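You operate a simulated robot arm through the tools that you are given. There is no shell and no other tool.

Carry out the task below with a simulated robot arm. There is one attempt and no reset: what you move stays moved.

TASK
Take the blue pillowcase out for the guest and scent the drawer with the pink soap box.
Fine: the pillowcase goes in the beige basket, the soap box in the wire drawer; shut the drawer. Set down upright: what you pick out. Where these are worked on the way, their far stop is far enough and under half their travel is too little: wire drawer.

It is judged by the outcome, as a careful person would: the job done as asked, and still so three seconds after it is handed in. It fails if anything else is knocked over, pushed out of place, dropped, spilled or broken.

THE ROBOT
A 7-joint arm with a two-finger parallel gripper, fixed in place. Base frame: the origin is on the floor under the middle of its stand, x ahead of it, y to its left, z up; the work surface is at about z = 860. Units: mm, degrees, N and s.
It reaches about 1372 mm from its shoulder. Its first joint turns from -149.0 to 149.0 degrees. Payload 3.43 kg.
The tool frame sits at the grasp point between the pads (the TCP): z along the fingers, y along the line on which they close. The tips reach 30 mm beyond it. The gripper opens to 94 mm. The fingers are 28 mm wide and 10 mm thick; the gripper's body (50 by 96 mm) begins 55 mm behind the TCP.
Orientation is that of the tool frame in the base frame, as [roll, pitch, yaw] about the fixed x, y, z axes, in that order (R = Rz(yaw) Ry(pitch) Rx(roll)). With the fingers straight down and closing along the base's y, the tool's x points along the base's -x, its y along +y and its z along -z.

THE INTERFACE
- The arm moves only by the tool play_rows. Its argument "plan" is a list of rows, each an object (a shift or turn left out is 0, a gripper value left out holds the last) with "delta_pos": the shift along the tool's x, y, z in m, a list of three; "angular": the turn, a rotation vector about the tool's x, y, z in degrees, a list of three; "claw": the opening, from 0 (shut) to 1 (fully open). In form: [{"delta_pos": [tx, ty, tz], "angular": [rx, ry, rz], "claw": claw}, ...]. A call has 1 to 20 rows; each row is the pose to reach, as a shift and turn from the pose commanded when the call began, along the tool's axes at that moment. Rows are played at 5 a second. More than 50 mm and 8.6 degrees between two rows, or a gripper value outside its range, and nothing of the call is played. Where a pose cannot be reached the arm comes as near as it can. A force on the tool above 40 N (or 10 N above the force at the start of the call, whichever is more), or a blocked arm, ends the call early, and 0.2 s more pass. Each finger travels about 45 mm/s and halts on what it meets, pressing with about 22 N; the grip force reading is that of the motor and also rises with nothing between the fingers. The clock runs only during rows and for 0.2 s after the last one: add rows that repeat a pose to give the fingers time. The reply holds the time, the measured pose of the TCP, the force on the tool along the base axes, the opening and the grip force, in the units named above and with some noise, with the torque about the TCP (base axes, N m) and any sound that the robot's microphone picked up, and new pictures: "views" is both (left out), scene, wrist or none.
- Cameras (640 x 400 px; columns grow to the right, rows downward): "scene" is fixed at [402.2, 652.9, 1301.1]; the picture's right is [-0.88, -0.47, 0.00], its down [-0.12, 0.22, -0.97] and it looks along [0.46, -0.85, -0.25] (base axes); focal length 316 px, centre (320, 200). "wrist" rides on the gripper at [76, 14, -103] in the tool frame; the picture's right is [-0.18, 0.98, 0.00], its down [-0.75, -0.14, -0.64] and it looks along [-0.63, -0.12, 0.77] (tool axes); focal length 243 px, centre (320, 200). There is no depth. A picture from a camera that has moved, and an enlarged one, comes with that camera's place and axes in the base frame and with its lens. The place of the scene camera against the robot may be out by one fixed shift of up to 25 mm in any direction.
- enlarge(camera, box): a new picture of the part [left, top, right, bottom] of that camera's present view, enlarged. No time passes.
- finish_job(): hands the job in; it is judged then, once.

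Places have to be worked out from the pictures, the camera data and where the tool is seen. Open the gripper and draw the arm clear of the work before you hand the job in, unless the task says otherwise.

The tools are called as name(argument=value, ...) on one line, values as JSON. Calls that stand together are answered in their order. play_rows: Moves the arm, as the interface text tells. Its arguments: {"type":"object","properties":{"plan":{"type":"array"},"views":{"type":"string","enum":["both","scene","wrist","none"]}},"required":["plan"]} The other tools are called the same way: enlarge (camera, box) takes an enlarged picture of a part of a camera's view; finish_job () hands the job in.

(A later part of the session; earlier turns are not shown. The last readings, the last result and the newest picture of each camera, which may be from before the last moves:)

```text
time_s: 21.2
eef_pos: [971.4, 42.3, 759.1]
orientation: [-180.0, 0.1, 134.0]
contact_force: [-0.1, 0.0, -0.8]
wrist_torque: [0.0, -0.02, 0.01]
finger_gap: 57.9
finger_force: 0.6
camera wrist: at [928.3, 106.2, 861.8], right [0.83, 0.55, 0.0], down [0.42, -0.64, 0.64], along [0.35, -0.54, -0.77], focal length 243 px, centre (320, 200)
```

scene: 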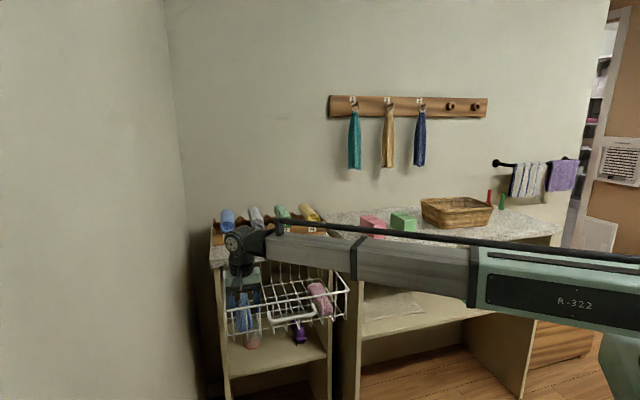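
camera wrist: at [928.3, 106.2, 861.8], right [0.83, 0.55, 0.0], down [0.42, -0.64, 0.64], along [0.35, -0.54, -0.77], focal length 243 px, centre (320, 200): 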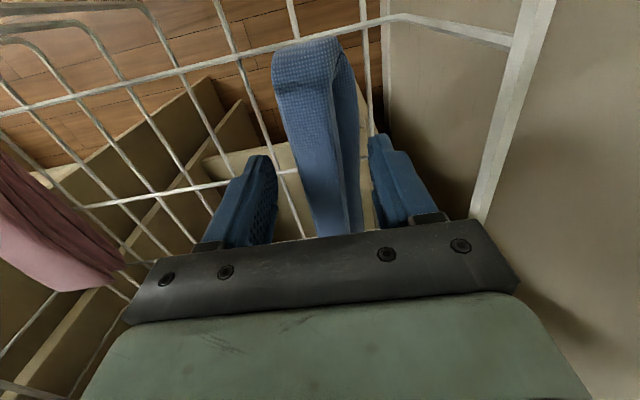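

The pillowcase is between the fingers with no contact yet, so I'll close on it.

play_rows(plan=[{"claw": 0.0}, {"claw": 0.0}, {"claw": 0.0}, {"claw": 0.0}, {"claw": 0.0}], views="wrist")

enlarge(camera="wrist", box=[180, 0, 520, 250])

```text
time_s: 22.4
eef_pos: [970.9, 42.1, 760.6]
orientation: [180.0, 0.0, 134.0]
contact_force: [0.9, -0.3, -0.2]
wrist_torque: [-0.01, -0.01, 0.03]
finger_gap: 57.2
finger_force: 22.1
camera wrist: at [928.3, 106.1, 862.2], right [0.83, 0.55, 0.0], down [0.42, -0.64, 0.64], along [0.35, -0.54, -0.77], focal length 243 px, centre (320, 200)
```

wrist: 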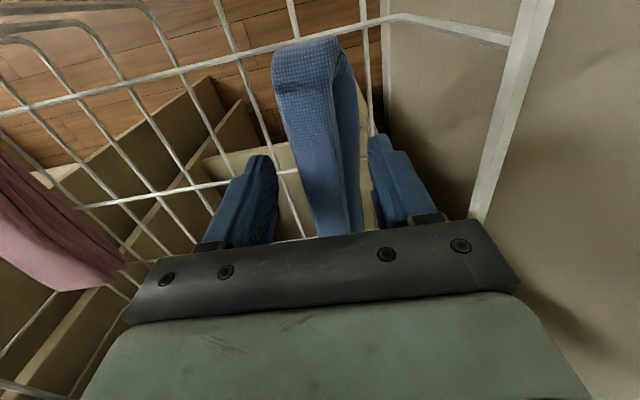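

```text
1.60 times, centred on (350, 125) of wrist
camera zoom: at [928.3, 106.1, 862.2], right [0.83, 0.55, 0.0], down [0.42, -0.64, 0.64], along [0.35, -0.54, -0.77], focal length 388 px, centre (272, 320)
```

zoom: 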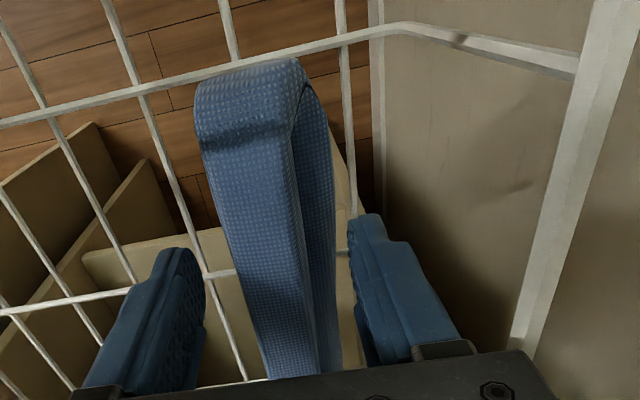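

The fingers stopped at 57 mm with 22 N, wider than the pillowcase looks, so I'm not sure it's truly held. I'll lift 12 mm and compare pictures to see whether it comes along.

play_rows(plan=[{"delta_pos": [0, 0, -0.006], "claw": 0.0}, {"delta_pos": [0, 0, -0.012], "claw": 0.0}, {"delta_pos": [0, 0, -0.012], "claw": 0.0}])

enlarge(camera="wrist", box=[180, 0, 520, 250])

enlarge(camera="scene", box=[205, 240, 285, 350])

```text
time_s: 23.2
eef_pos: [971.7, 43.7, 772.7]
orientation: [-180.0, 0.0, 134.0]
contact_force: [-0.8, 0.5, -0.4]
wrist_torque: [0.02, 0.02, 0.03]
finger_gap: 57.5
finger_force: 22.5
camera wrist: at [929.1, 106.1, 874.9], right [0.83, 0.55, 0.0], down [0.42, -0.64, 0.64], along [0.35, -0.54, -0.77], focal length 243 px, centre (320, 200)
```

scene: 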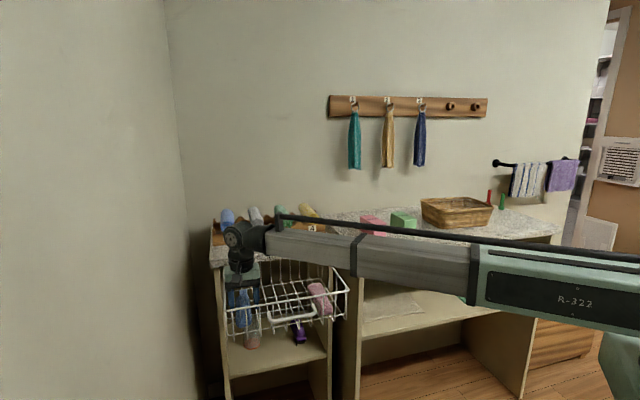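
wrist: 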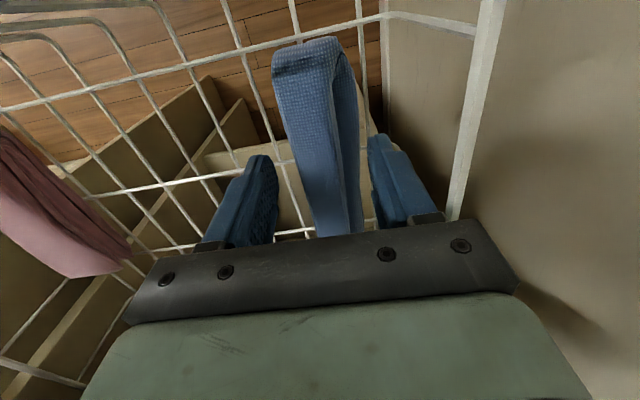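

```text
1.60 times, centred on (350, 125) of wrist
camera zoom: at [929.1, 106.1, 874.9], right [0.83, 0.55, 0.0], down [0.42, -0.64, 0.64], along [0.35, -0.54, -0.77], focal length 388 px, centre (272, 320)
```

zoom: 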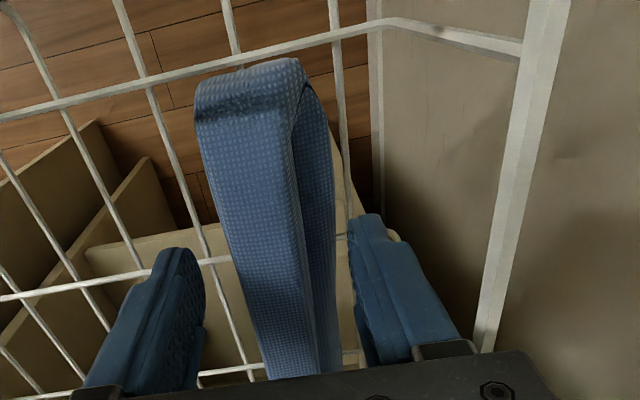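

```text
3.64 times, centred on (245, 295) of scene
camera zoom: at [402.2, 652.9, 1301.1], right [-0.88, -0.47, 0.0], down [-0.12, 0.22, -0.97], along [0.46, -0.85, -0.25], focal length 1150 px, centre (593, -146)
```

zoom: 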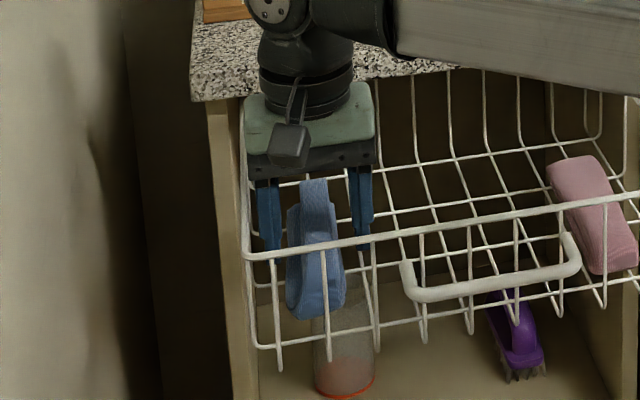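

The pillowcase came up with the gripper: its position relative to the fingers is unchanged while the drawer wires moved. It's held, and its grip width is simply 57 mm, so I'll lift straight up clear of the drawer.

play_rows(plan=[{"delta_pos": [0, 0, -0.02], "claw": 0.0}, {"delta_pos": [0, 0, -0.045], "claw": 0.0}, {"delta_pos": [0, 0, -0.075], "claw": 0.0}, {"delta_pos": [0, 0, -0.105], "claw": 0.0}, {"delta_pos": [0, 0, -0.14], "claw": 0.0}, {"delta_pos": [0, 0, -0.175], "claw": 0.0}, {"delta_pos": [0, 0, -0.21], "claw": 0.0}, {"delta_pos": [0, 0, -0.245], "claw": 0.0}, {"delta_pos": [0, 0, -0.28], "claw": 0.0}, {"delta_pos": [0, 0, -0.28], "claw": 0.0}])

```text
time_s: 25.4
eef_pos: [972.8, 41.9, 1051.5]
orientation: [180.0, 0.0, 134.0]
contact_force: [0.3, -1.8, -1.1]
wrist_torque: [0.0, -0.02, 0.0]
finger_gap: 57.4
finger_force: 22.5
camera wrist: at [929.6, 105.0, 1153.3], right [0.83, 0.55, 0.0], down [0.42, -0.64, 0.64], along [0.35, -0.54, -0.77], focal length 243 px, centre (320, 200)
```

scene: 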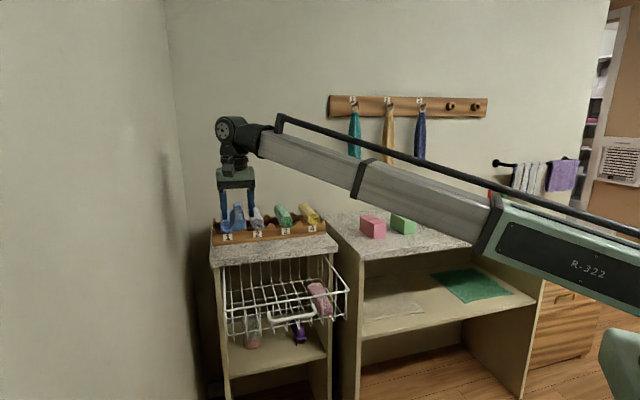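
wrist: 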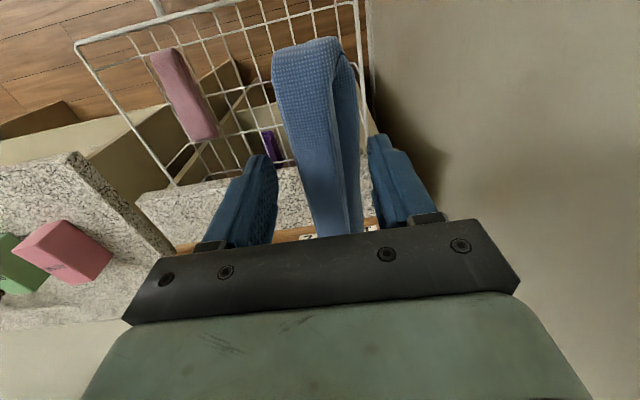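

The pillowcase is clear of the drawer and firmly held. I'll now carry it across above the right counter toward the basket, around (497, -713), turning so its long side lines up with the basket's long side, and stop short for a look.

play_rows(plan=[{"delta_pos": [-0.0113, -0.0428, -0.0016], "angular": [0, 0, 5.2]}, {"delta_pos": [-0.0226, -0.0856, -0.0032], "angular": [0, 0, 10.4]}, {"delta_pos": [-0.034, -0.1284, -0.0048], "angular": [0, 0, 15.7]}, {"delta_pos": [-0.0453, -0.1712, -0.0063], "angular": [0, 0, 20.9]}, {"delta_pos": [-0.0566, -0.2141, -0.0079], "angular": [0, 0, 26.1]}, {"delta_pos": [-0.0679, -0.2569, -0.0095], "angular": [0, 0, 31.3]}, {"delta_pos": [-0.0792, -0.2997, -0.0111], "angular": [0, 0, 36.6]}, {"delta_pos": [-0.0905, -0.3425, -0.0127], "angular": [0, 0, 41.8]}, {"delta_pos": [-0.1019, -0.3853, -0.0143], "angular": [0, 0, 47.0]}, {"delta_pos": [-0.1132, -0.4281, -0.0158], "angular": [0, 0, 52.2]}, {"delta_pos": [-0.1245, -0.4709, -0.0174], "angular": [0, 0, 57.4]}, {"delta_pos": [-0.1358, -0.5137, -0.019], "angular": [0, 0, 62.7]}, {"delta_pos": [-0.1471, -0.5565, -0.0206], "angular": [0, 0, 67.9]}, {"delta_pos": [-0.1584, -0.5994, -0.0222], "angular": [0, 0, 73.1]}, {"delta_pos": [-0.1698, -0.6422, -0.0238], "angular": [0, 0, 78.3]}, {"delta_pos": [-0.1811, -0.685, -0.0253], "angular": [0, 0, 83.6]}, {"delta_pos": [-0.1924, -0.7278, -0.0269], "angular": [0, 0, 88.8]}, {"delta_pos": [-0.2037, -0.7706, -0.0285], "angular": [0, 0, 94.0]}, {"delta_pos": [-0.2037, -0.7706, -0.0285], "angular": [0, 0, 94.0]}])

```text
time_s: 29.4
eef_pos: [557.4, -639.0, 1081.6]
orientation: [-180.0, 0.0, 40.0]
contact_force: [-0.6, 0.9, -1.4]
wrist_torque: [0.04, -0.03, -0.02]
finger_gap: 57.6
finger_force: 21.6
camera wrist: at [624.7, -602.2, 1184.1], right [0.49, -0.87, 0.0], down [-0.67, -0.38, 0.64], along [-0.56, -0.31, -0.77], focal length 243 px, centre (320, 200)
```

scene: 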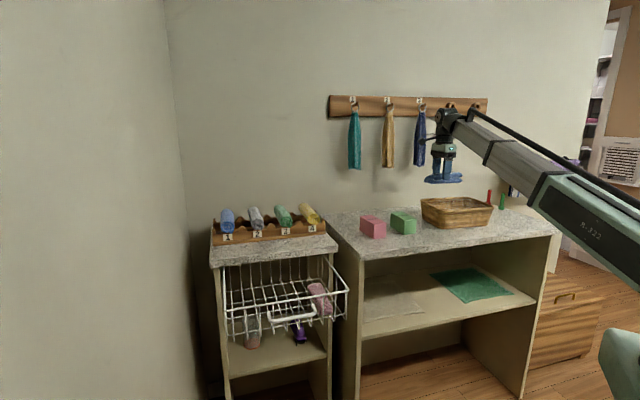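
wrist: 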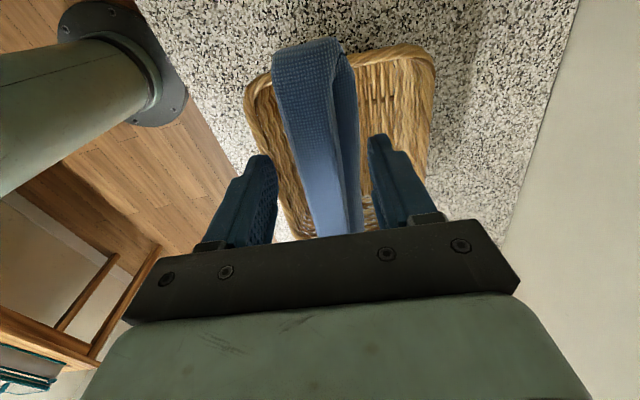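

The basket's long axis is aligned with the pillowcase (about 39.5° vs 40°). From both cameras its rim is at z≈941 and its centre near (503, -713). I'll move directly above it and lower partway for a check.

play_rows(plan=[{"delta_pos": [-0.021, 0.0055, 0.0]}, {"delta_pos": [-0.043, 0.011, 0.01]}, {"delta_pos": [-0.064, 0.016, 0.025]}, {"delta_pos": [-0.085, 0.0214, 0.04]}, {"delta_pos": [-0.085, 0.0214, 0.055]}, {"delta_pos": [-0.085, 0.0214, 0.0716]}, {"delta_pos": [-0.085, 0.0214, 0.0716]}])

enlarge(camera="scene", box=[390, 110, 530, 250])

enlarge(camera="wrist", box=[160, 0, 500, 250])

```text
time_s: 31.0
eef_pos: [509.7, -709.7, 1010.0]
orientation: [180.0, -0.1, 40.0]
contact_force: [-0.3, -0.1, -1.2]
wrist_torque: [0.0, -0.02, -0.01]
finger_gap: 57.4
finger_force: 22.1
camera wrist: at [576.4, -672.9, 1111.9], right [0.49, -0.87, 0.0], down [-0.67, -0.38, 0.64], along [-0.56, -0.32, -0.77], focal length 243 px, centre (320, 200)
```

scene: 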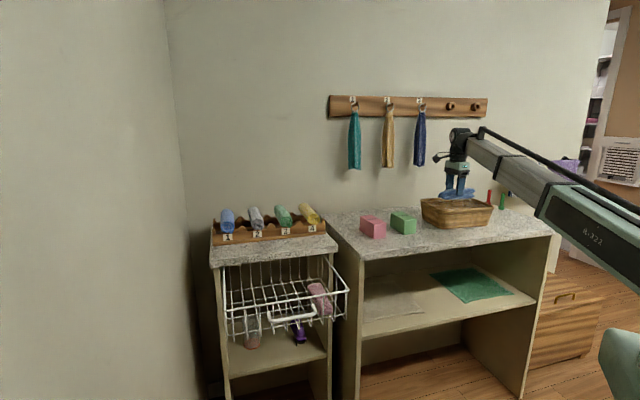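
wrist: 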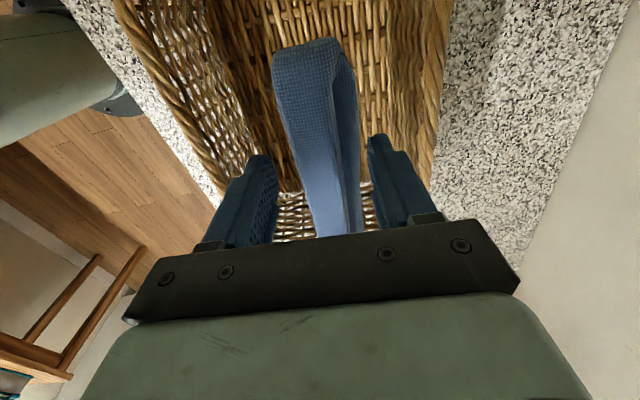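

```text
2.86 times, centred on (460, 180) of scene
camera zoom: at [402.2, 652.9, 1301.1], right [-0.88, -0.47, 0.0], down [-0.12, 0.22, -0.97], along [0.46, -0.85, -0.25], focal length 903 px, centre (-80, 257)
```

zoom: 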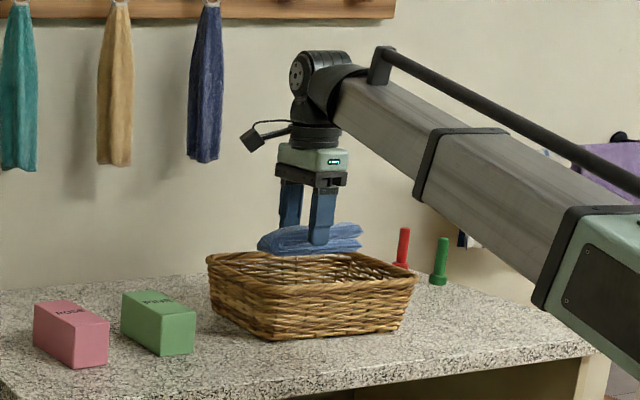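

```text
1.60 times, centred on (330, 125) of wrist
camera zoom: at [576.4, -672.9, 1111.9], right [0.49, -0.87, 0.0], down [-0.67, -0.38, 0.64], along [-0.56, -0.32, -0.77], focal length 388 px, centre (304, 320)
```

zoom: 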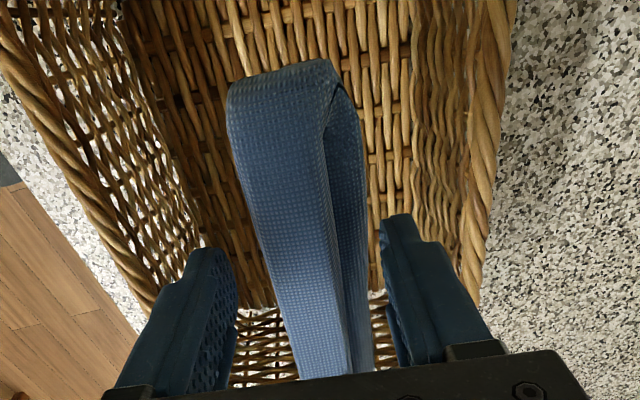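

The pillowcase is centred over the basket floor (about 131 mm wide and 205 mm long inside). I'll lower it to just above the floor.

play_rows(plan=[{"delta_pos": [0, -0.002, 0.025]}, {"delta_pos": [0, -0.002, 0.05]}, {"delta_pos": [0, -0.002, 0.072]}, {"delta_pos": [0, -0.002, 0.086]}, {"delta_pos": [0, -0.002, 0.095]}, {"delta_pos": [0, -0.002, 0.095]}])

enlarge(camera="scene", box=[390, 130, 530, 250])

enlarge(camera="wrist", box=[160, 0, 500, 250])

```text
time_s: 32.4
eef_pos: [509.2, -708.5, 915.5]
orientation: [179.9, 0.0, 40.0]
contact_force: [1.1, -0.3, 25.3]
wrist_torque: [-0.11, 0.12, 0.03]
finger_gap: 58.0
finger_force: 22.5
camera wrist: at [575.7, -671.7, 1018.0], right [0.49, -0.87, 0.0], down [-0.67, -0.38, 0.64], along [-0.56, -0.32, -0.77], focal length 243 px, centre (320, 200)
```

scene: 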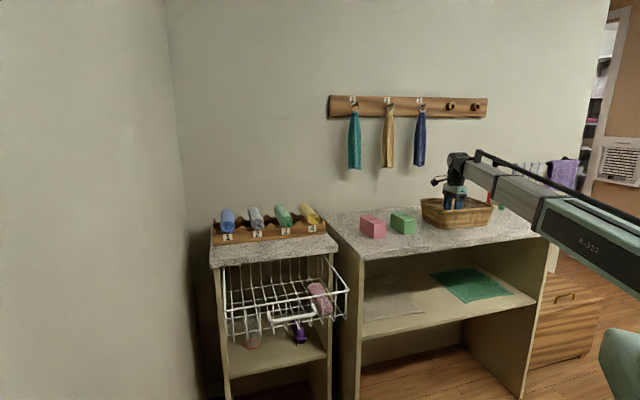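
wrist: 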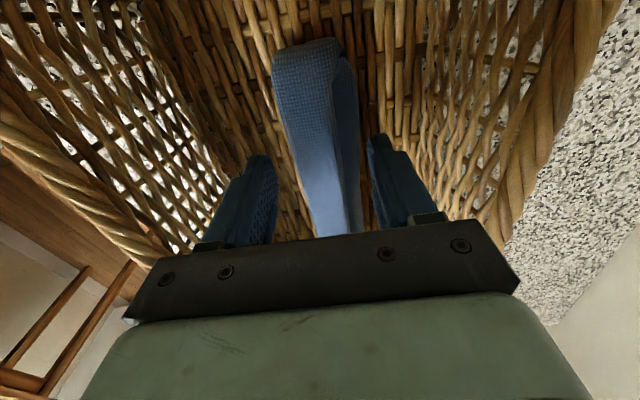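

```text
3.33 times, centred on (460, 190) of scene
camera zoom: at [402.2, 652.9, 1301.1], right [-0.88, -0.47, 0.0], down [-0.12, 0.22, -0.97], along [0.46, -0.85, -0.25], focal length 1054 px, centre (-147, 233)
```

zoom: 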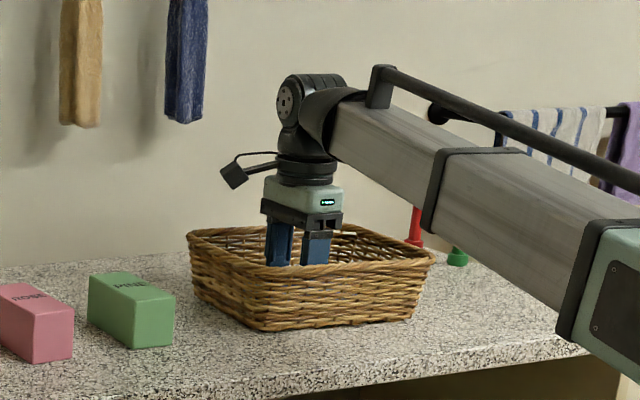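

```text
1.60 times, centred on (330, 125) of wrist
camera zoom: at [575.7, -671.7, 1018.0], right [0.49, -0.87, 0.0], down [-0.67, -0.38, 0.64], along [-0.56, -0.32, -0.77], focal length 388 px, centre (304, 320)
```

zoom: 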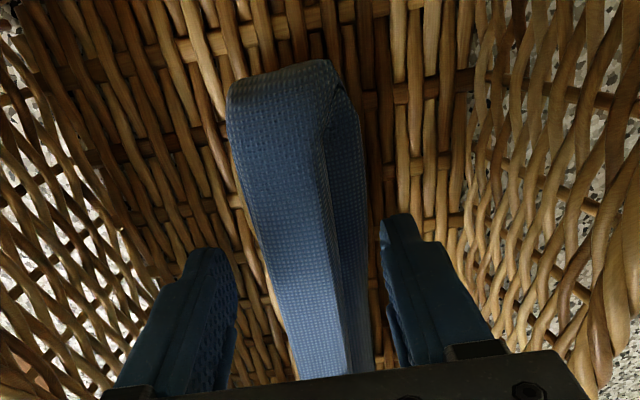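

The pillowcase has touched the basket floor (25 N upward). I'll ease up 2 mm and open the fingers slightly to release it standing.

play_rows(plan=[{"delta_pos": [0, 0, -0.001], "claw": 0.0}, {"delta_pos": [0, 0, -0.002], "claw": 0.0}, {"delta_pos": [0, 0, -0.002], "claw": 0.66}, {"delta_pos": [0, 0, -0.002], "claw": 0.74}, {"delta_pos": [0, 0, -0.002], "claw": 0.74}, {"delta_pos": [0, 0, -0.002], "claw": 0.74}])

enlarge(camera="wrist", box=[160, 0, 500, 250])

```text
time_s: 33.8
eef_pos: [508.0, -707.7, 916.7]
orientation: [180.0, 0.0, 40.0]
contact_force: [0.4, 0.2, -0.9]
wrist_torque: [0.03, -0.01, -0.02]
finger_gap: 69.3
finger_force: 0.0
camera wrist: at [575.0, -671.7, 1018.3], right [0.49, -0.87, 0.0], down [-0.67, -0.38, 0.64], along [-0.56, -0.32, -0.77], focal length 243 px, centre (320, 200)
```

scene: 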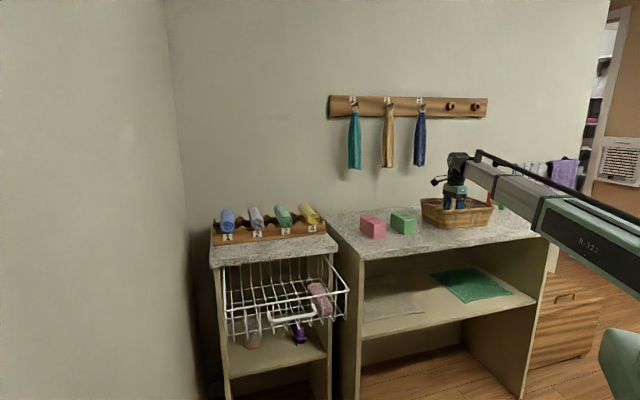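
wrist: 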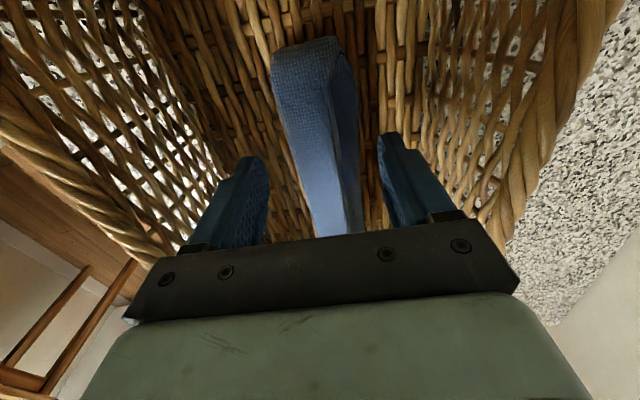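

```text
1.60 times, centred on (330, 125) of wrist
camera zoom: at [575.0, -671.7, 1018.3], right [0.49, -0.87, 0.0], down [-0.67, -0.38, 0.64], along [-0.56, -0.32, -0.77], focal length 388 px, centre (304, 320)
```

zoom: 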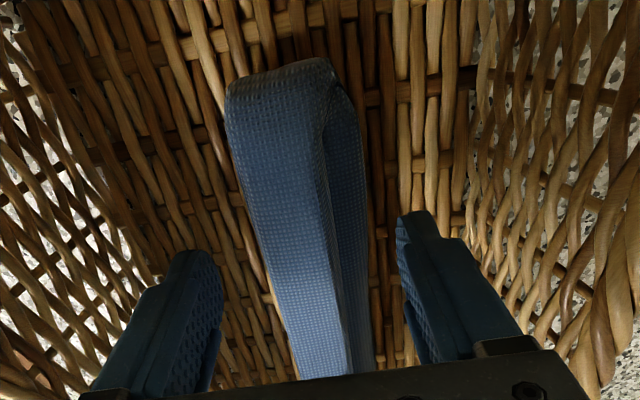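

Released, and the pillowcase stands upright in the basket. I'll rise straight up and check it.

play_rows(plan=[{"delta_pos": [0, 0, -0.02]}, {"delta_pos": [0, 0, -0.05]}, {"delta_pos": [0, 0, -0.085]}, {"delta_pos": [0, 0, -0.12]}, {"delta_pos": [0, 0, -0.16]}, {"delta_pos": [0, 0, -0.2]}, {"delta_pos": [0, 0, -0.2]}])

enlarge(camera="wrist", box=[160, 0, 500, 250])

enlarge(camera="scene", box=[340, 180, 520, 280])

```text
time_s: 35.4
eef_pos: [505.5, -708.8, 1117.2]
orientation: [-179.9, 0.0, 40.0]
contact_force: [0.8, 0.8, -0.5]
wrist_torque: [0.0, 0.0, -0.03]
finger_gap: 69.4
finger_force: 0.0
camera wrist: at [572.6, -672.0, 1219.4], right [0.49, -0.87, 0.0], down [-0.67, -0.38, 0.64], along [-0.56, -0.31, -0.77], focal length 243 px, centre (320, 200)
```

scene: 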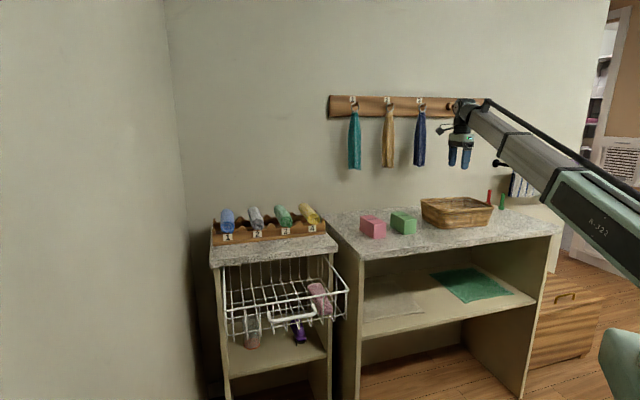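
wrist: 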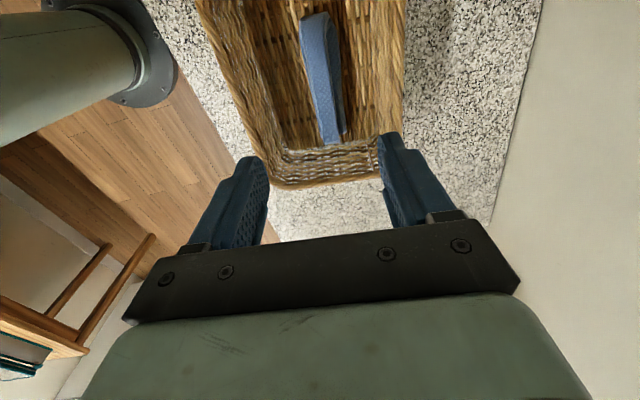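

```text
1.60 times, centred on (330, 125) of wrist
camera zoom: at [572.6, -672.0, 1219.4], right [0.49, -0.87, 0.0], down [-0.67, -0.38, 0.64], along [-0.56, -0.31, -0.77], focal length 388 px, centre (304, 320)
```

zoom: 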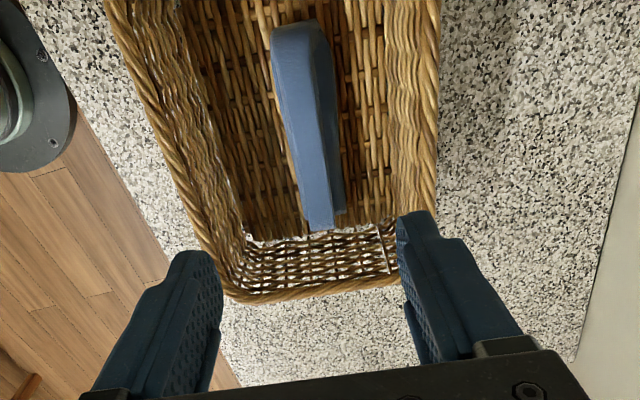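

```text
3.56 times, centred on (430, 230) of scene
camera zoom: at [402.2, 652.9, 1301.1], right [-0.88, -0.47, 0.0], down [-0.12, 0.22, -0.97], along [0.46, -0.85, -0.25], focal length 1124 px, centre (-71, 93)
```

zoom: 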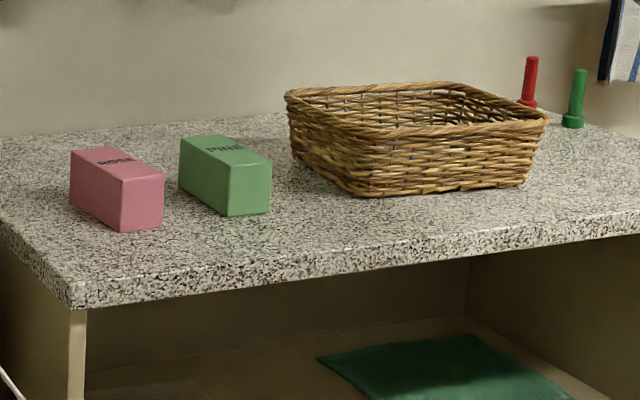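

The pillowcase stands in the basket undisturbed. Next is the pink "ROSE" soap box near (753, -420); I'll move above it, yawing back so the fingers close across its narrow side.

play_rows(plan=[{"delta_pos": [0.0313, -0.0052, 0.0048], "angular": [0, 0, -7.83]}, {"delta_pos": [0.0625, -0.0104, 0.0095], "angular": [0, 0, -15.67]}, {"delta_pos": [0.0938, -0.0155, 0.0143], "angular": [0, 0, -23.5]}, {"delta_pos": [0.1251, -0.0207, 0.019], "angular": [0, 0, -31.33]}, {"delta_pos": [0.1563, -0.0259, 0.0238], "angular": [0, 0, -39.17]}, {"delta_pos": [0.1876, -0.0311, 0.0285], "angular": [0, 0, -47]}, {"delta_pos": [0.2189, -0.0362, 0.0333], "angular": [0, 0, -54.83]}, {"delta_pos": [0.2501, -0.0414, 0.038], "angular": [0, 0, -62.67]}, {"delta_pos": [0.2814, -0.0466, 0.0428], "angular": [0, 0, -70.5]}, {"delta_pos": [0.3127, -0.0518, 0.0475], "angular": [0, 0, -78.33]}, {"delta_pos": [0.3439, -0.0569, 0.0523], "angular": [0, 0, -86.17]}, {"delta_pos": [0.3752, -0.0621, 0.057], "angular": [0, 0, -94]}, {"delta_pos": [0.3752, -0.0621, 0.057], "angular": [0, 0, -94]}])

enlarge(camera="wrist", box=[180, 0, 460, 230])

enlarge(camera="scene", box=[320, 130, 460, 270])

```text
time_s: 38.2
eef_pos: [754.8, -422.1, 1057.6]
orientation: [179.9, -0.1, 134.1]
contact_force: [-0.1, 0.5, -0.3]
wrist_torque: [-0.05, 0.0, 0.01]
finger_gap: 69.8
finger_force: 0.0
camera wrist: at [711.2, -358.2, 1160.1], right [0.83, 0.55, 0.0], down [0.42, -0.64, 0.64], along [0.35, -0.54, -0.77], focal length 243 px, centre (320, 200)
```

scene: 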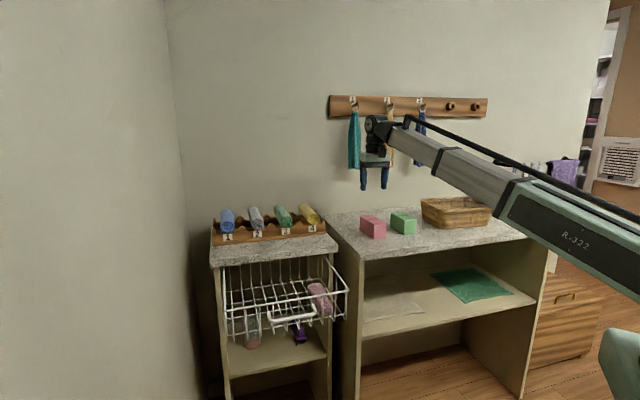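
wrist: 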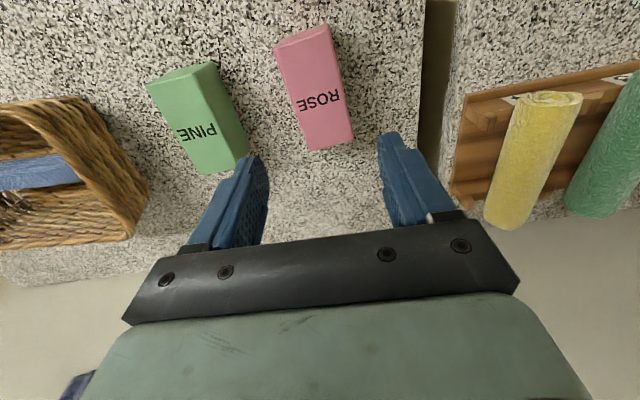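

```text
1.74 times, centred on (320, 115) of wrist
camera zoom: at [711.2, -358.2, 1160.1], right [0.83, 0.55, 0.0], down [0.42, -0.64, 0.64], along [0.35, -0.54, -0.77], focal length 422 px, centre (320, 348)
```

zoom: 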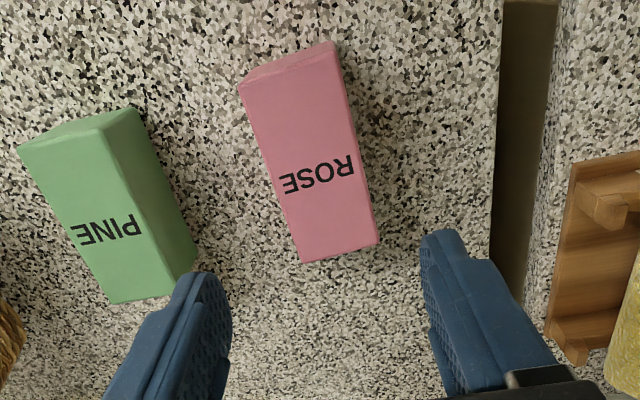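

```text
2.86 times, centred on (390, 200) of scene
camera zoom: at [402.2, 652.9, 1301.1], right [-0.88, -0.47, 0.0], down [-0.12, 0.22, -0.97], along [0.46, -0.85, -0.25], focal length 903 px, centre (120, 200)
```

zoom: 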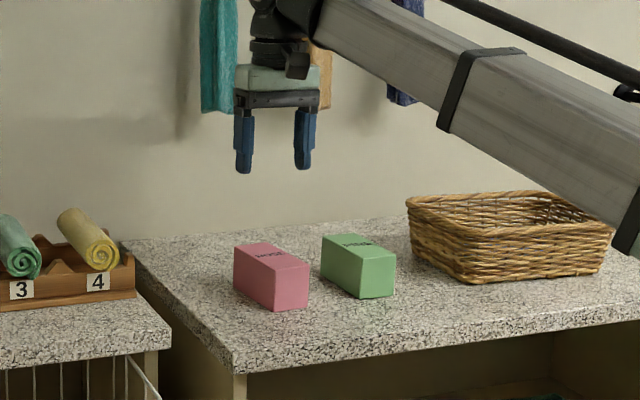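

The ROSE box is about 97 × 50 mm, centred near (752, -425), with its long side at 140°. I'll rotate 6° to match, open to about 75 mm, and descend around it, staying clear of the green box.

play_rows(plan=[{"delta_pos": [0, -0.002, 0.01], "angular": [0, 0, -3], "claw": 0.8}, {"delta_pos": [0, -0.004, 0.03], "angular": [0, 0, -6], "claw": 0.8}, {"delta_pos": [0, -0.004, 0.06], "angular": [0, 0, -6], "claw": 0.8}, {"delta_pos": [0, -0.004, 0.08], "angular": [0, 0, -6], "claw": 0.8}, {"delta_pos": [0, -0.004, 0.08], "angular": [0, 0, -6], "claw": 0.8}])

enlarge(camera="wrist", box=[180, 0, 460, 230])

```text
time_s: 39.4
eef_pos: [750.3, -422.5, 980.3]
orientation: [-179.9, 0.0, 140.0]
contact_force: [-0.3, 0.5, -0.6]
wrist_torque: [-0.03, 0.02, -0.02]
finger_gap: 75.3
finger_force: 0.0
camera wrist: at [700.6, -363.9, 1082.0], right [0.77, 0.63, 0.0], down [0.49, -0.59, 0.64], along [0.41, -0.5, -0.77], focal length 243 px, centre (320, 200)
```

scene: 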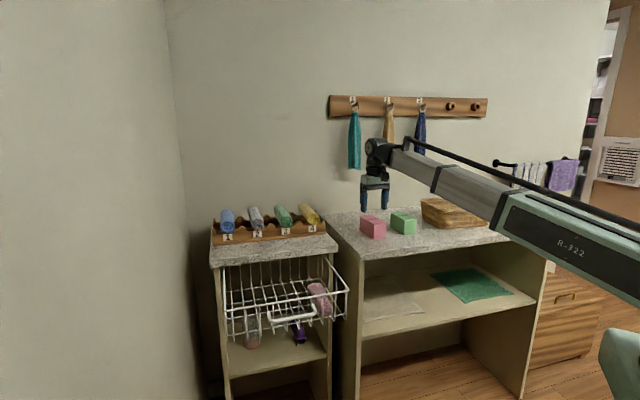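
wrist: 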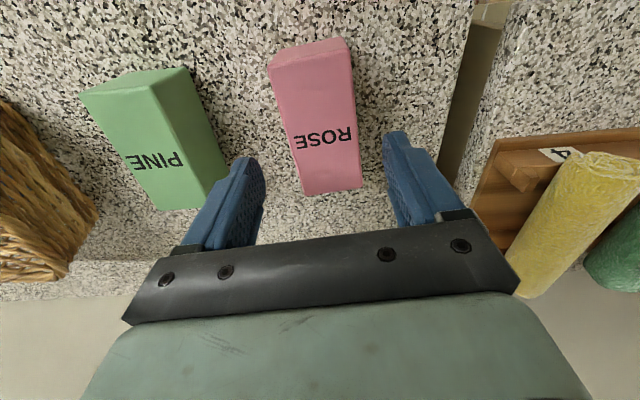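

```text
1.74 times, centred on (320, 115) of wrist
camera zoom: at [700.6, -363.9, 1082.0], right [0.77, 0.63, 0.0], down [0.49, -0.59, 0.64], along [0.41, -0.5, -0.77], focal length 422 px, centre (320, 348)
```

zoom: 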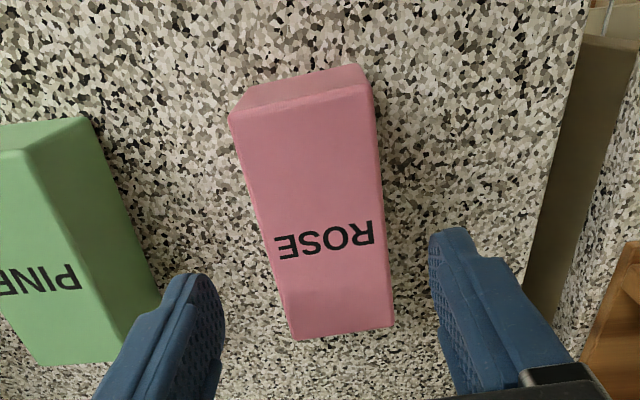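

Box is centred between the fingers and the green box stays about 30 mm clear. I'll descend to z≈898 and close.

play_rows(plan=[{"delta_pos": [-0.002, 0, 0.025]}, {"delta_pos": [-0.002, 0, 0.05]}, {"delta_pos": [-0.002, 0, 0.07]}, {"delta_pos": [-0.002, 0, 0.082]}, {"delta_pos": [-0.002, 0, 0.082]}, {"delta_pos": [-0.002, 0, 0.082], "claw": 0.0}, {"delta_pos": [-0.002, 0, 0.082], "claw": 0.0}, {"delta_pos": [-0.002, 0, 0.082], "claw": 0.0}, {"delta_pos": [-0.002, 0, 0.082], "claw": 0.0}, {"delta_pos": [-0.002, 0, 0.082], "claw": 0.0}])

enlarge(camera="wrist", box=[180, 0, 460, 230])

```text
time_s: 41.6
eef_pos: [754.2, -425.5, 896.9]
orientation: [-180.0, 0.0, 140.0]
contact_force: [0.2, 0.7, 1.6]
wrist_torque: [-0.02, -0.02, -0.01]
finger_gap: 56.2
finger_force: 21.8
camera wrist: at [704.4, -366.3, 999.1], right [0.77, 0.63, 0.0], down [0.49, -0.59, 0.64], along [0.41, -0.5, -0.77], focal length 243 px, centre (320, 200)
```

scene: 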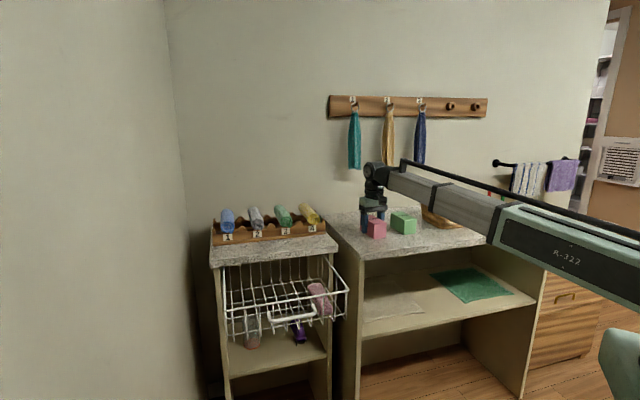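
wrist: 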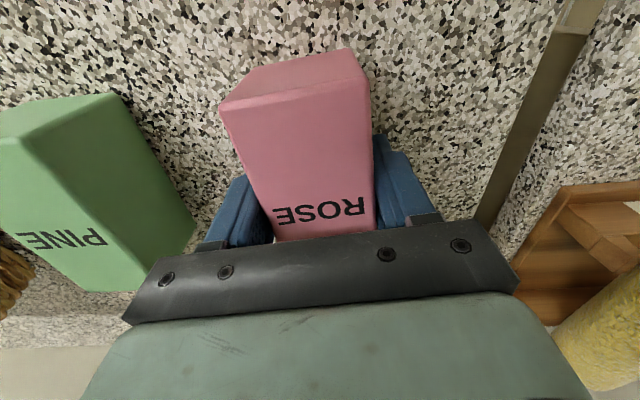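

```text
1.74 times, centred on (320, 115) of wrist
camera zoom: at [704.4, -366.3, 999.1], right [0.77, 0.63, 0.0], down [0.49, -0.59, 0.64], along [0.41, -0.5, -0.77], focal length 422 px, centre (320, 348)
```

zoom: 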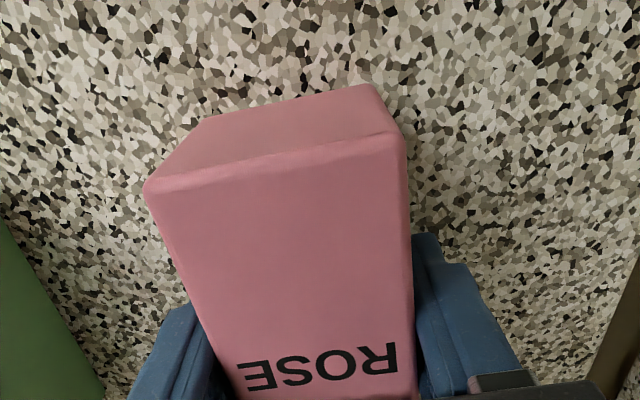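

The soap box is gripped (56 mm, 22 N). I'll lift it straight up and check the hold.

play_rows(plan=[{"delta_pos": [0, 0, -0.01]}, {"delta_pos": [0, 0, -0.035]}, {"delta_pos": [0, 0, -0.07]}, {"delta_pos": [0, 0, -0.11]}, {"delta_pos": [0, 0, -0.15]}, {"delta_pos": [0, 0, -0.17]}, {"delta_pos": [0, 0, -0.17]}])

enlarge(camera="scene", box=[320, 150, 520, 270])

```text
time_s: 43.2
eef_pos: [752.2, -425.4, 1066.8]
orientation: [179.9, 0.1, 140.0]
contact_force: [0.2, 0.6, -0.5]
wrist_torque: [0.02, -0.01, -0.04]
finger_gap: 56.4
finger_force: 22.0
camera wrist: at [703.2, -366.4, 1169.4], right [0.77, 0.63, 0.0], down [0.49, -0.59, 0.64], along [0.41, -0.5, -0.77], focal length 243 px, centre (320, 200)
```

scene: 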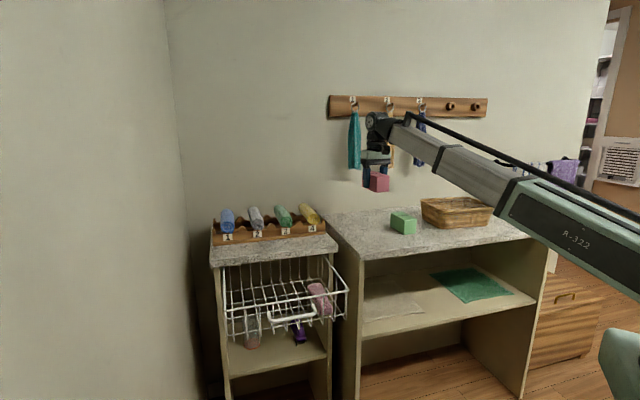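
wrist: 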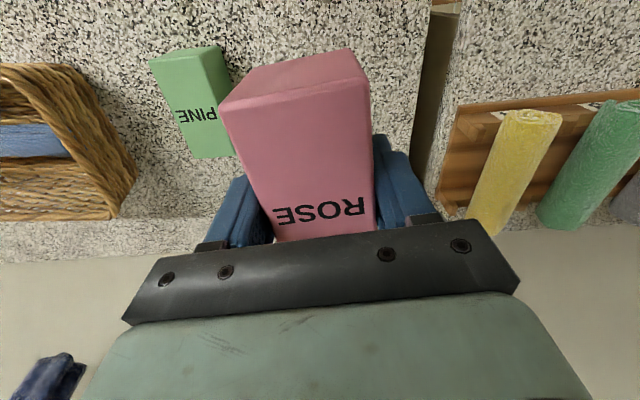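

```text
3.20 times, centred on (420, 210) of scene
camera zoom: at [402.2, 652.9, 1301.1], right [-0.88, -0.47, 0.0], down [-0.12, 0.22, -0.97], along [0.46, -0.85, -0.25], focal length 1012 px, centre (0, 168)
```

zoom: 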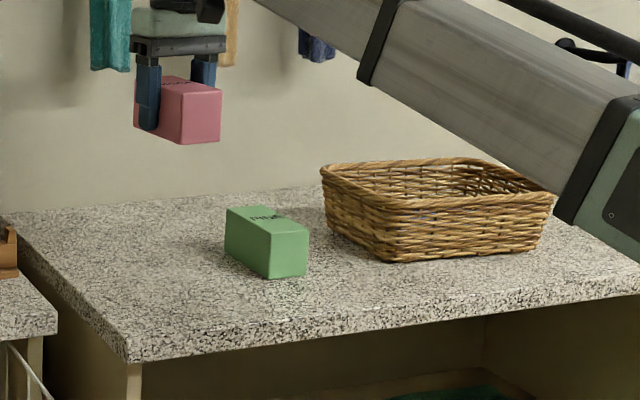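

The box is held level and the green one is untouched. I'll carry it over to the open drawer, aiming above the empty left part near (959, 35).

play_rows(plan=[{"delta_pos": [0.0114, 0.0404, 0], "angular": [0, 0, 0.4]}, {"delta_pos": [0.0229, 0.0809, 0], "angular": [0, 0, 0.8]}, {"delta_pos": [0.0343, 0.1213, 0], "angular": [0, 0, 1.25]}, {"delta_pos": [0.0458, 0.1618, 0], "angular": [0, 0, 1.7]}, {"delta_pos": [0.0572, 0.2022, 0], "angular": [0, 0, 2.1]}, {"delta_pos": [0.0687, 0.2427, 0], "angular": [0, 0, 2.5]}, {"delta_pos": [0.0801, 0.2831, 0], "angular": [0, 0, 2.9]}, {"delta_pos": [0.0915, 0.3235, 0], "angular": [0, 0, 3.3]}, {"delta_pos": [0.103, 0.364, 0], "angular": [0, 0, 3.75]}, {"delta_pos": [0.1144, 0.4044, 0], "angular": [0, 0, 4.2]}, {"delta_pos": [0.1259, 0.4449, 0], "angular": [0, 0, 4.6]}, {"delta_pos": [0.1373, 0.4853, 0], "angular": [0, 0, 5]}, {"delta_pos": [0.1373, 0.4853, 0], "angular": [0, 0, 5]}])

enlarge(camera="wrist", box=[60, 0, 460, 250])

```text
time_s: 46.0
eef_pos: [961.2, 37.3, 1067.2]
orientation: [-180.0, -0.1, 135.0]
contact_force: [0.4, -1.3, -0.4]
wrist_torque: [0.02, 0.01, -0.01]
finger_gap: 56.3
finger_force: 21.8
camera wrist: at [917.9, 100.2, 1168.6], right [0.83, 0.56, 0.0], down [0.43, -0.63, 0.64], along [0.36, -0.53, -0.77], focal length 243 px, centre (320, 200)
```

scene: 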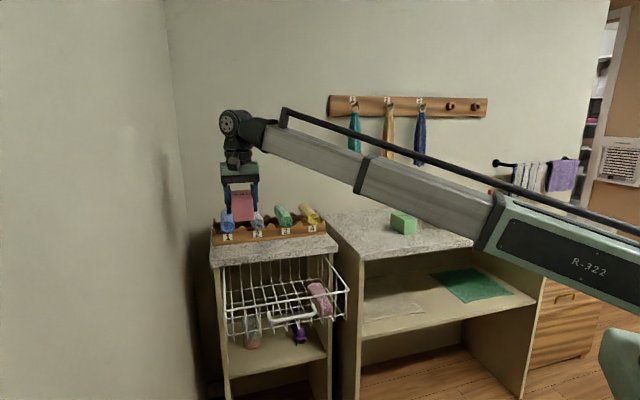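
wrist: 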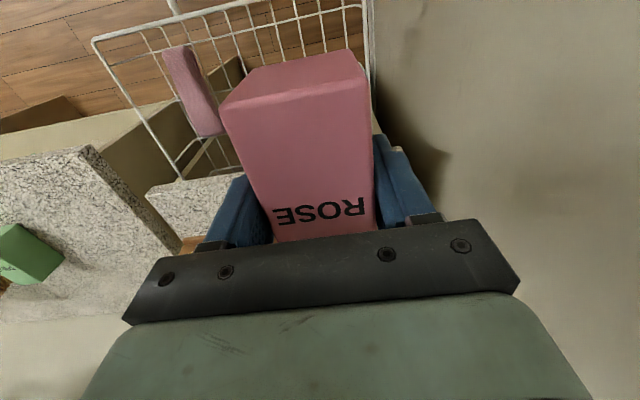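

```text
1.60 times, centred on (260, 125) of wrist
camera zoom: at [917.9, 100.2, 1168.6], right [0.83, 0.56, 0.0], down [0.43, -0.63, 0.64], along [0.36, -0.53, -0.77], focal length 388 px, centre (416, 320)
```

zoom: 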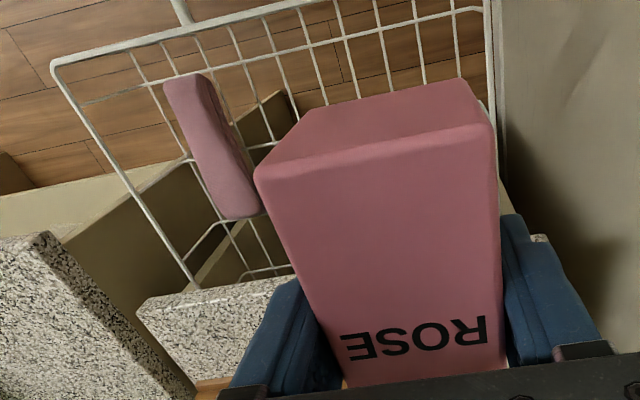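

The box is over the free left part of the drawer: left rim 62 mm away, front rim 80 mm ahead of its centre. I'll lower it to just above the drawer floor.

play_rows(plan=[{"delta_pos": [0, -0.003, 0.04]}, {"delta_pos": [0, -0.003, 0.08]}, {"delta_pos": [0, -0.003, 0.12]}, {"delta_pos": [0, -0.003, 0.16]}, {"delta_pos": [0, -0.003, 0.2]}, {"delta_pos": [0, -0.003, 0.235]}, {"delta_pos": [0, -0.003, 0.265]}, {"delta_pos": [0, -0.003, 0.285]}, {"delta_pos": [0, -0.003, 0.294]}, {"delta_pos": [0, -0.003, 0.294]}])

enlarge(camera="scene", box=[205, 210, 365, 350])

enlarge(camera="wrist", box=[100, 0, 500, 250])

```text
time_s: 48.2
eef_pos: [957.0, 33.9, 772.5]
orientation: [-180.0, 0.0, 135.0]
contact_force: [-0.7, -0.5, -1.8]
wrist_torque: [0.0, 0.03, 0.0]
finger_gap: 56.2
finger_force: 22.5
camera wrist: at [913.0, 96.1, 874.5], right [0.83, 0.56, 0.0], down [0.43, -0.63, 0.64], along [0.36, -0.53, -0.77], focal length 243 px, centre (320, 200)
```

scene: 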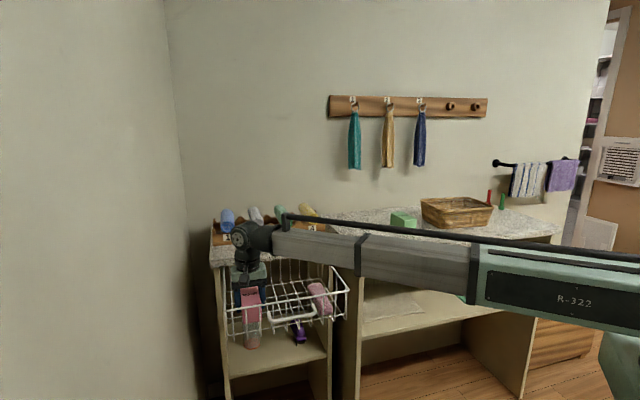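
wrist: 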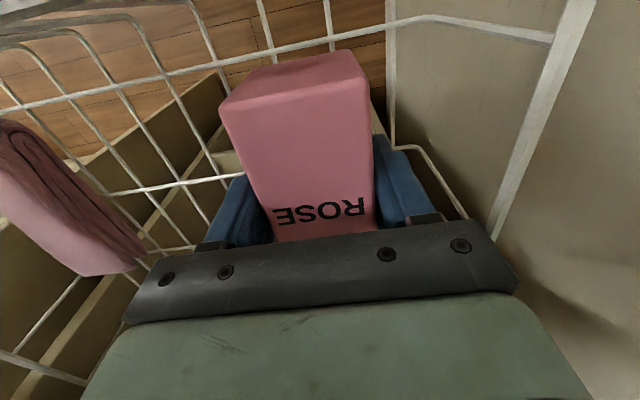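

```text
2.86 times, centred on (285, 280) of scene
camera zoom: at [402.2, 652.9, 1301.1], right [-0.88, -0.47, 0.0], down [-0.12, 0.22, -0.97], along [0.46, -0.85, -0.25], focal length 903 px, centre (420, -29)
```

zoom: 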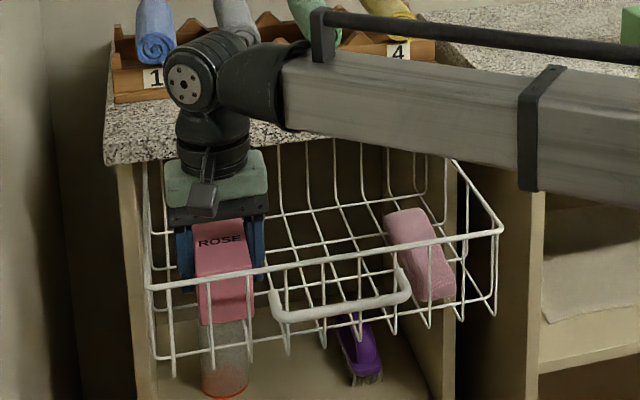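

```text
1.60 times, centred on (300, 125) of wrist
camera zoom: at [913.0, 96.1, 874.5], right [0.83, 0.56, 0.0], down [0.43, -0.63, 0.64], along [0.36, -0.53, -0.77], focal length 388 px, centre (352, 320)
```

zoom: 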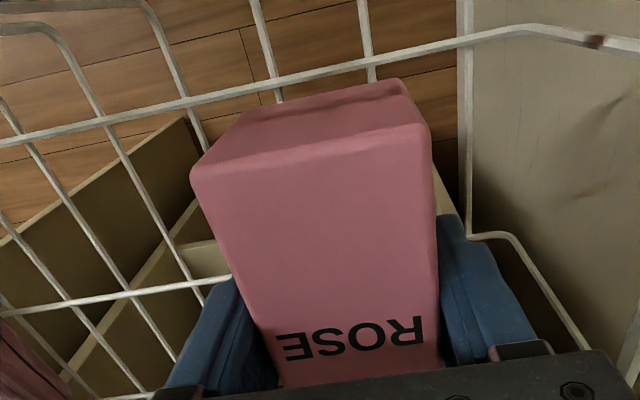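

No contact yet, and the box bottom should be about 15 mm above the floor. I'll lower slowly in small steps until I feel the floor.

play_rows(plan=[{"delta_pos": [0, 0, 0.004]}, {"delta_pos": [0, 0, 0.008]}, {"delta_pos": [0, 0, 0.011]}, {"delta_pos": [0, 0, 0.013]}], views="wrist")

```text
time_s: 49.2
eef_pos: [958.9, 34.8, 758.6]
orientation: [179.9, 0.0, 135.1]
contact_force: [-0.6, -0.6, -1.8]
wrist_torque: [-0.02, 0.0, 0.02]
finger_gap: 56.5
finger_force: 21.6
camera wrist: at [914.2, 96.4, 861.9], right [0.83, 0.56, 0.0], down [0.43, -0.63, 0.64], along [0.36, -0.53, -0.77], focal length 243 px, centre (320, 200)
```

wrist: 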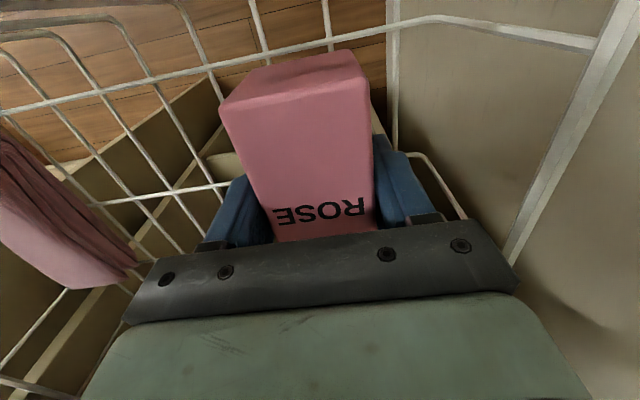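

Still no floor contact at z≈759; continuing in 2 mm steps.

play_rows(plan=[{"delta_pos": [0, 0, 0.002]}, {"delta_pos": [0, 0, 0.004]}, {"delta_pos": [0, 0, 0.005]}], views="none")

```text
time_s: 50.0
eef_pos: [958.4, 33.8, 754.6]
orientation: [180.0, 0.1, 135.1]
contact_force: [-1.2, -0.6, -1.1]
wrist_torque: [-0.05, -0.03, -0.03]
finger_gap: 56.1
finger_force: 22.1
```

No contact at z≈754.6 either; two more millimetres at a time.

play_rows(plan=[{"delta_pos": [0, 0, 0.001]}, {"delta_pos": [0, 0, 0.002]}, {"delta_pos": [0, 0, 0.003]}], views="none")

```text
time_s: 50.8
eef_pos: [959.3, 34.2, 752.0]
orientation: [180.0, 0.0, 134.9]
contact_force: [0.3, 0.2, -2.0]
wrist_torque: [0.0, -0.01, -0.01]
finger_gap: 56.1
finger_force: 21.8
```

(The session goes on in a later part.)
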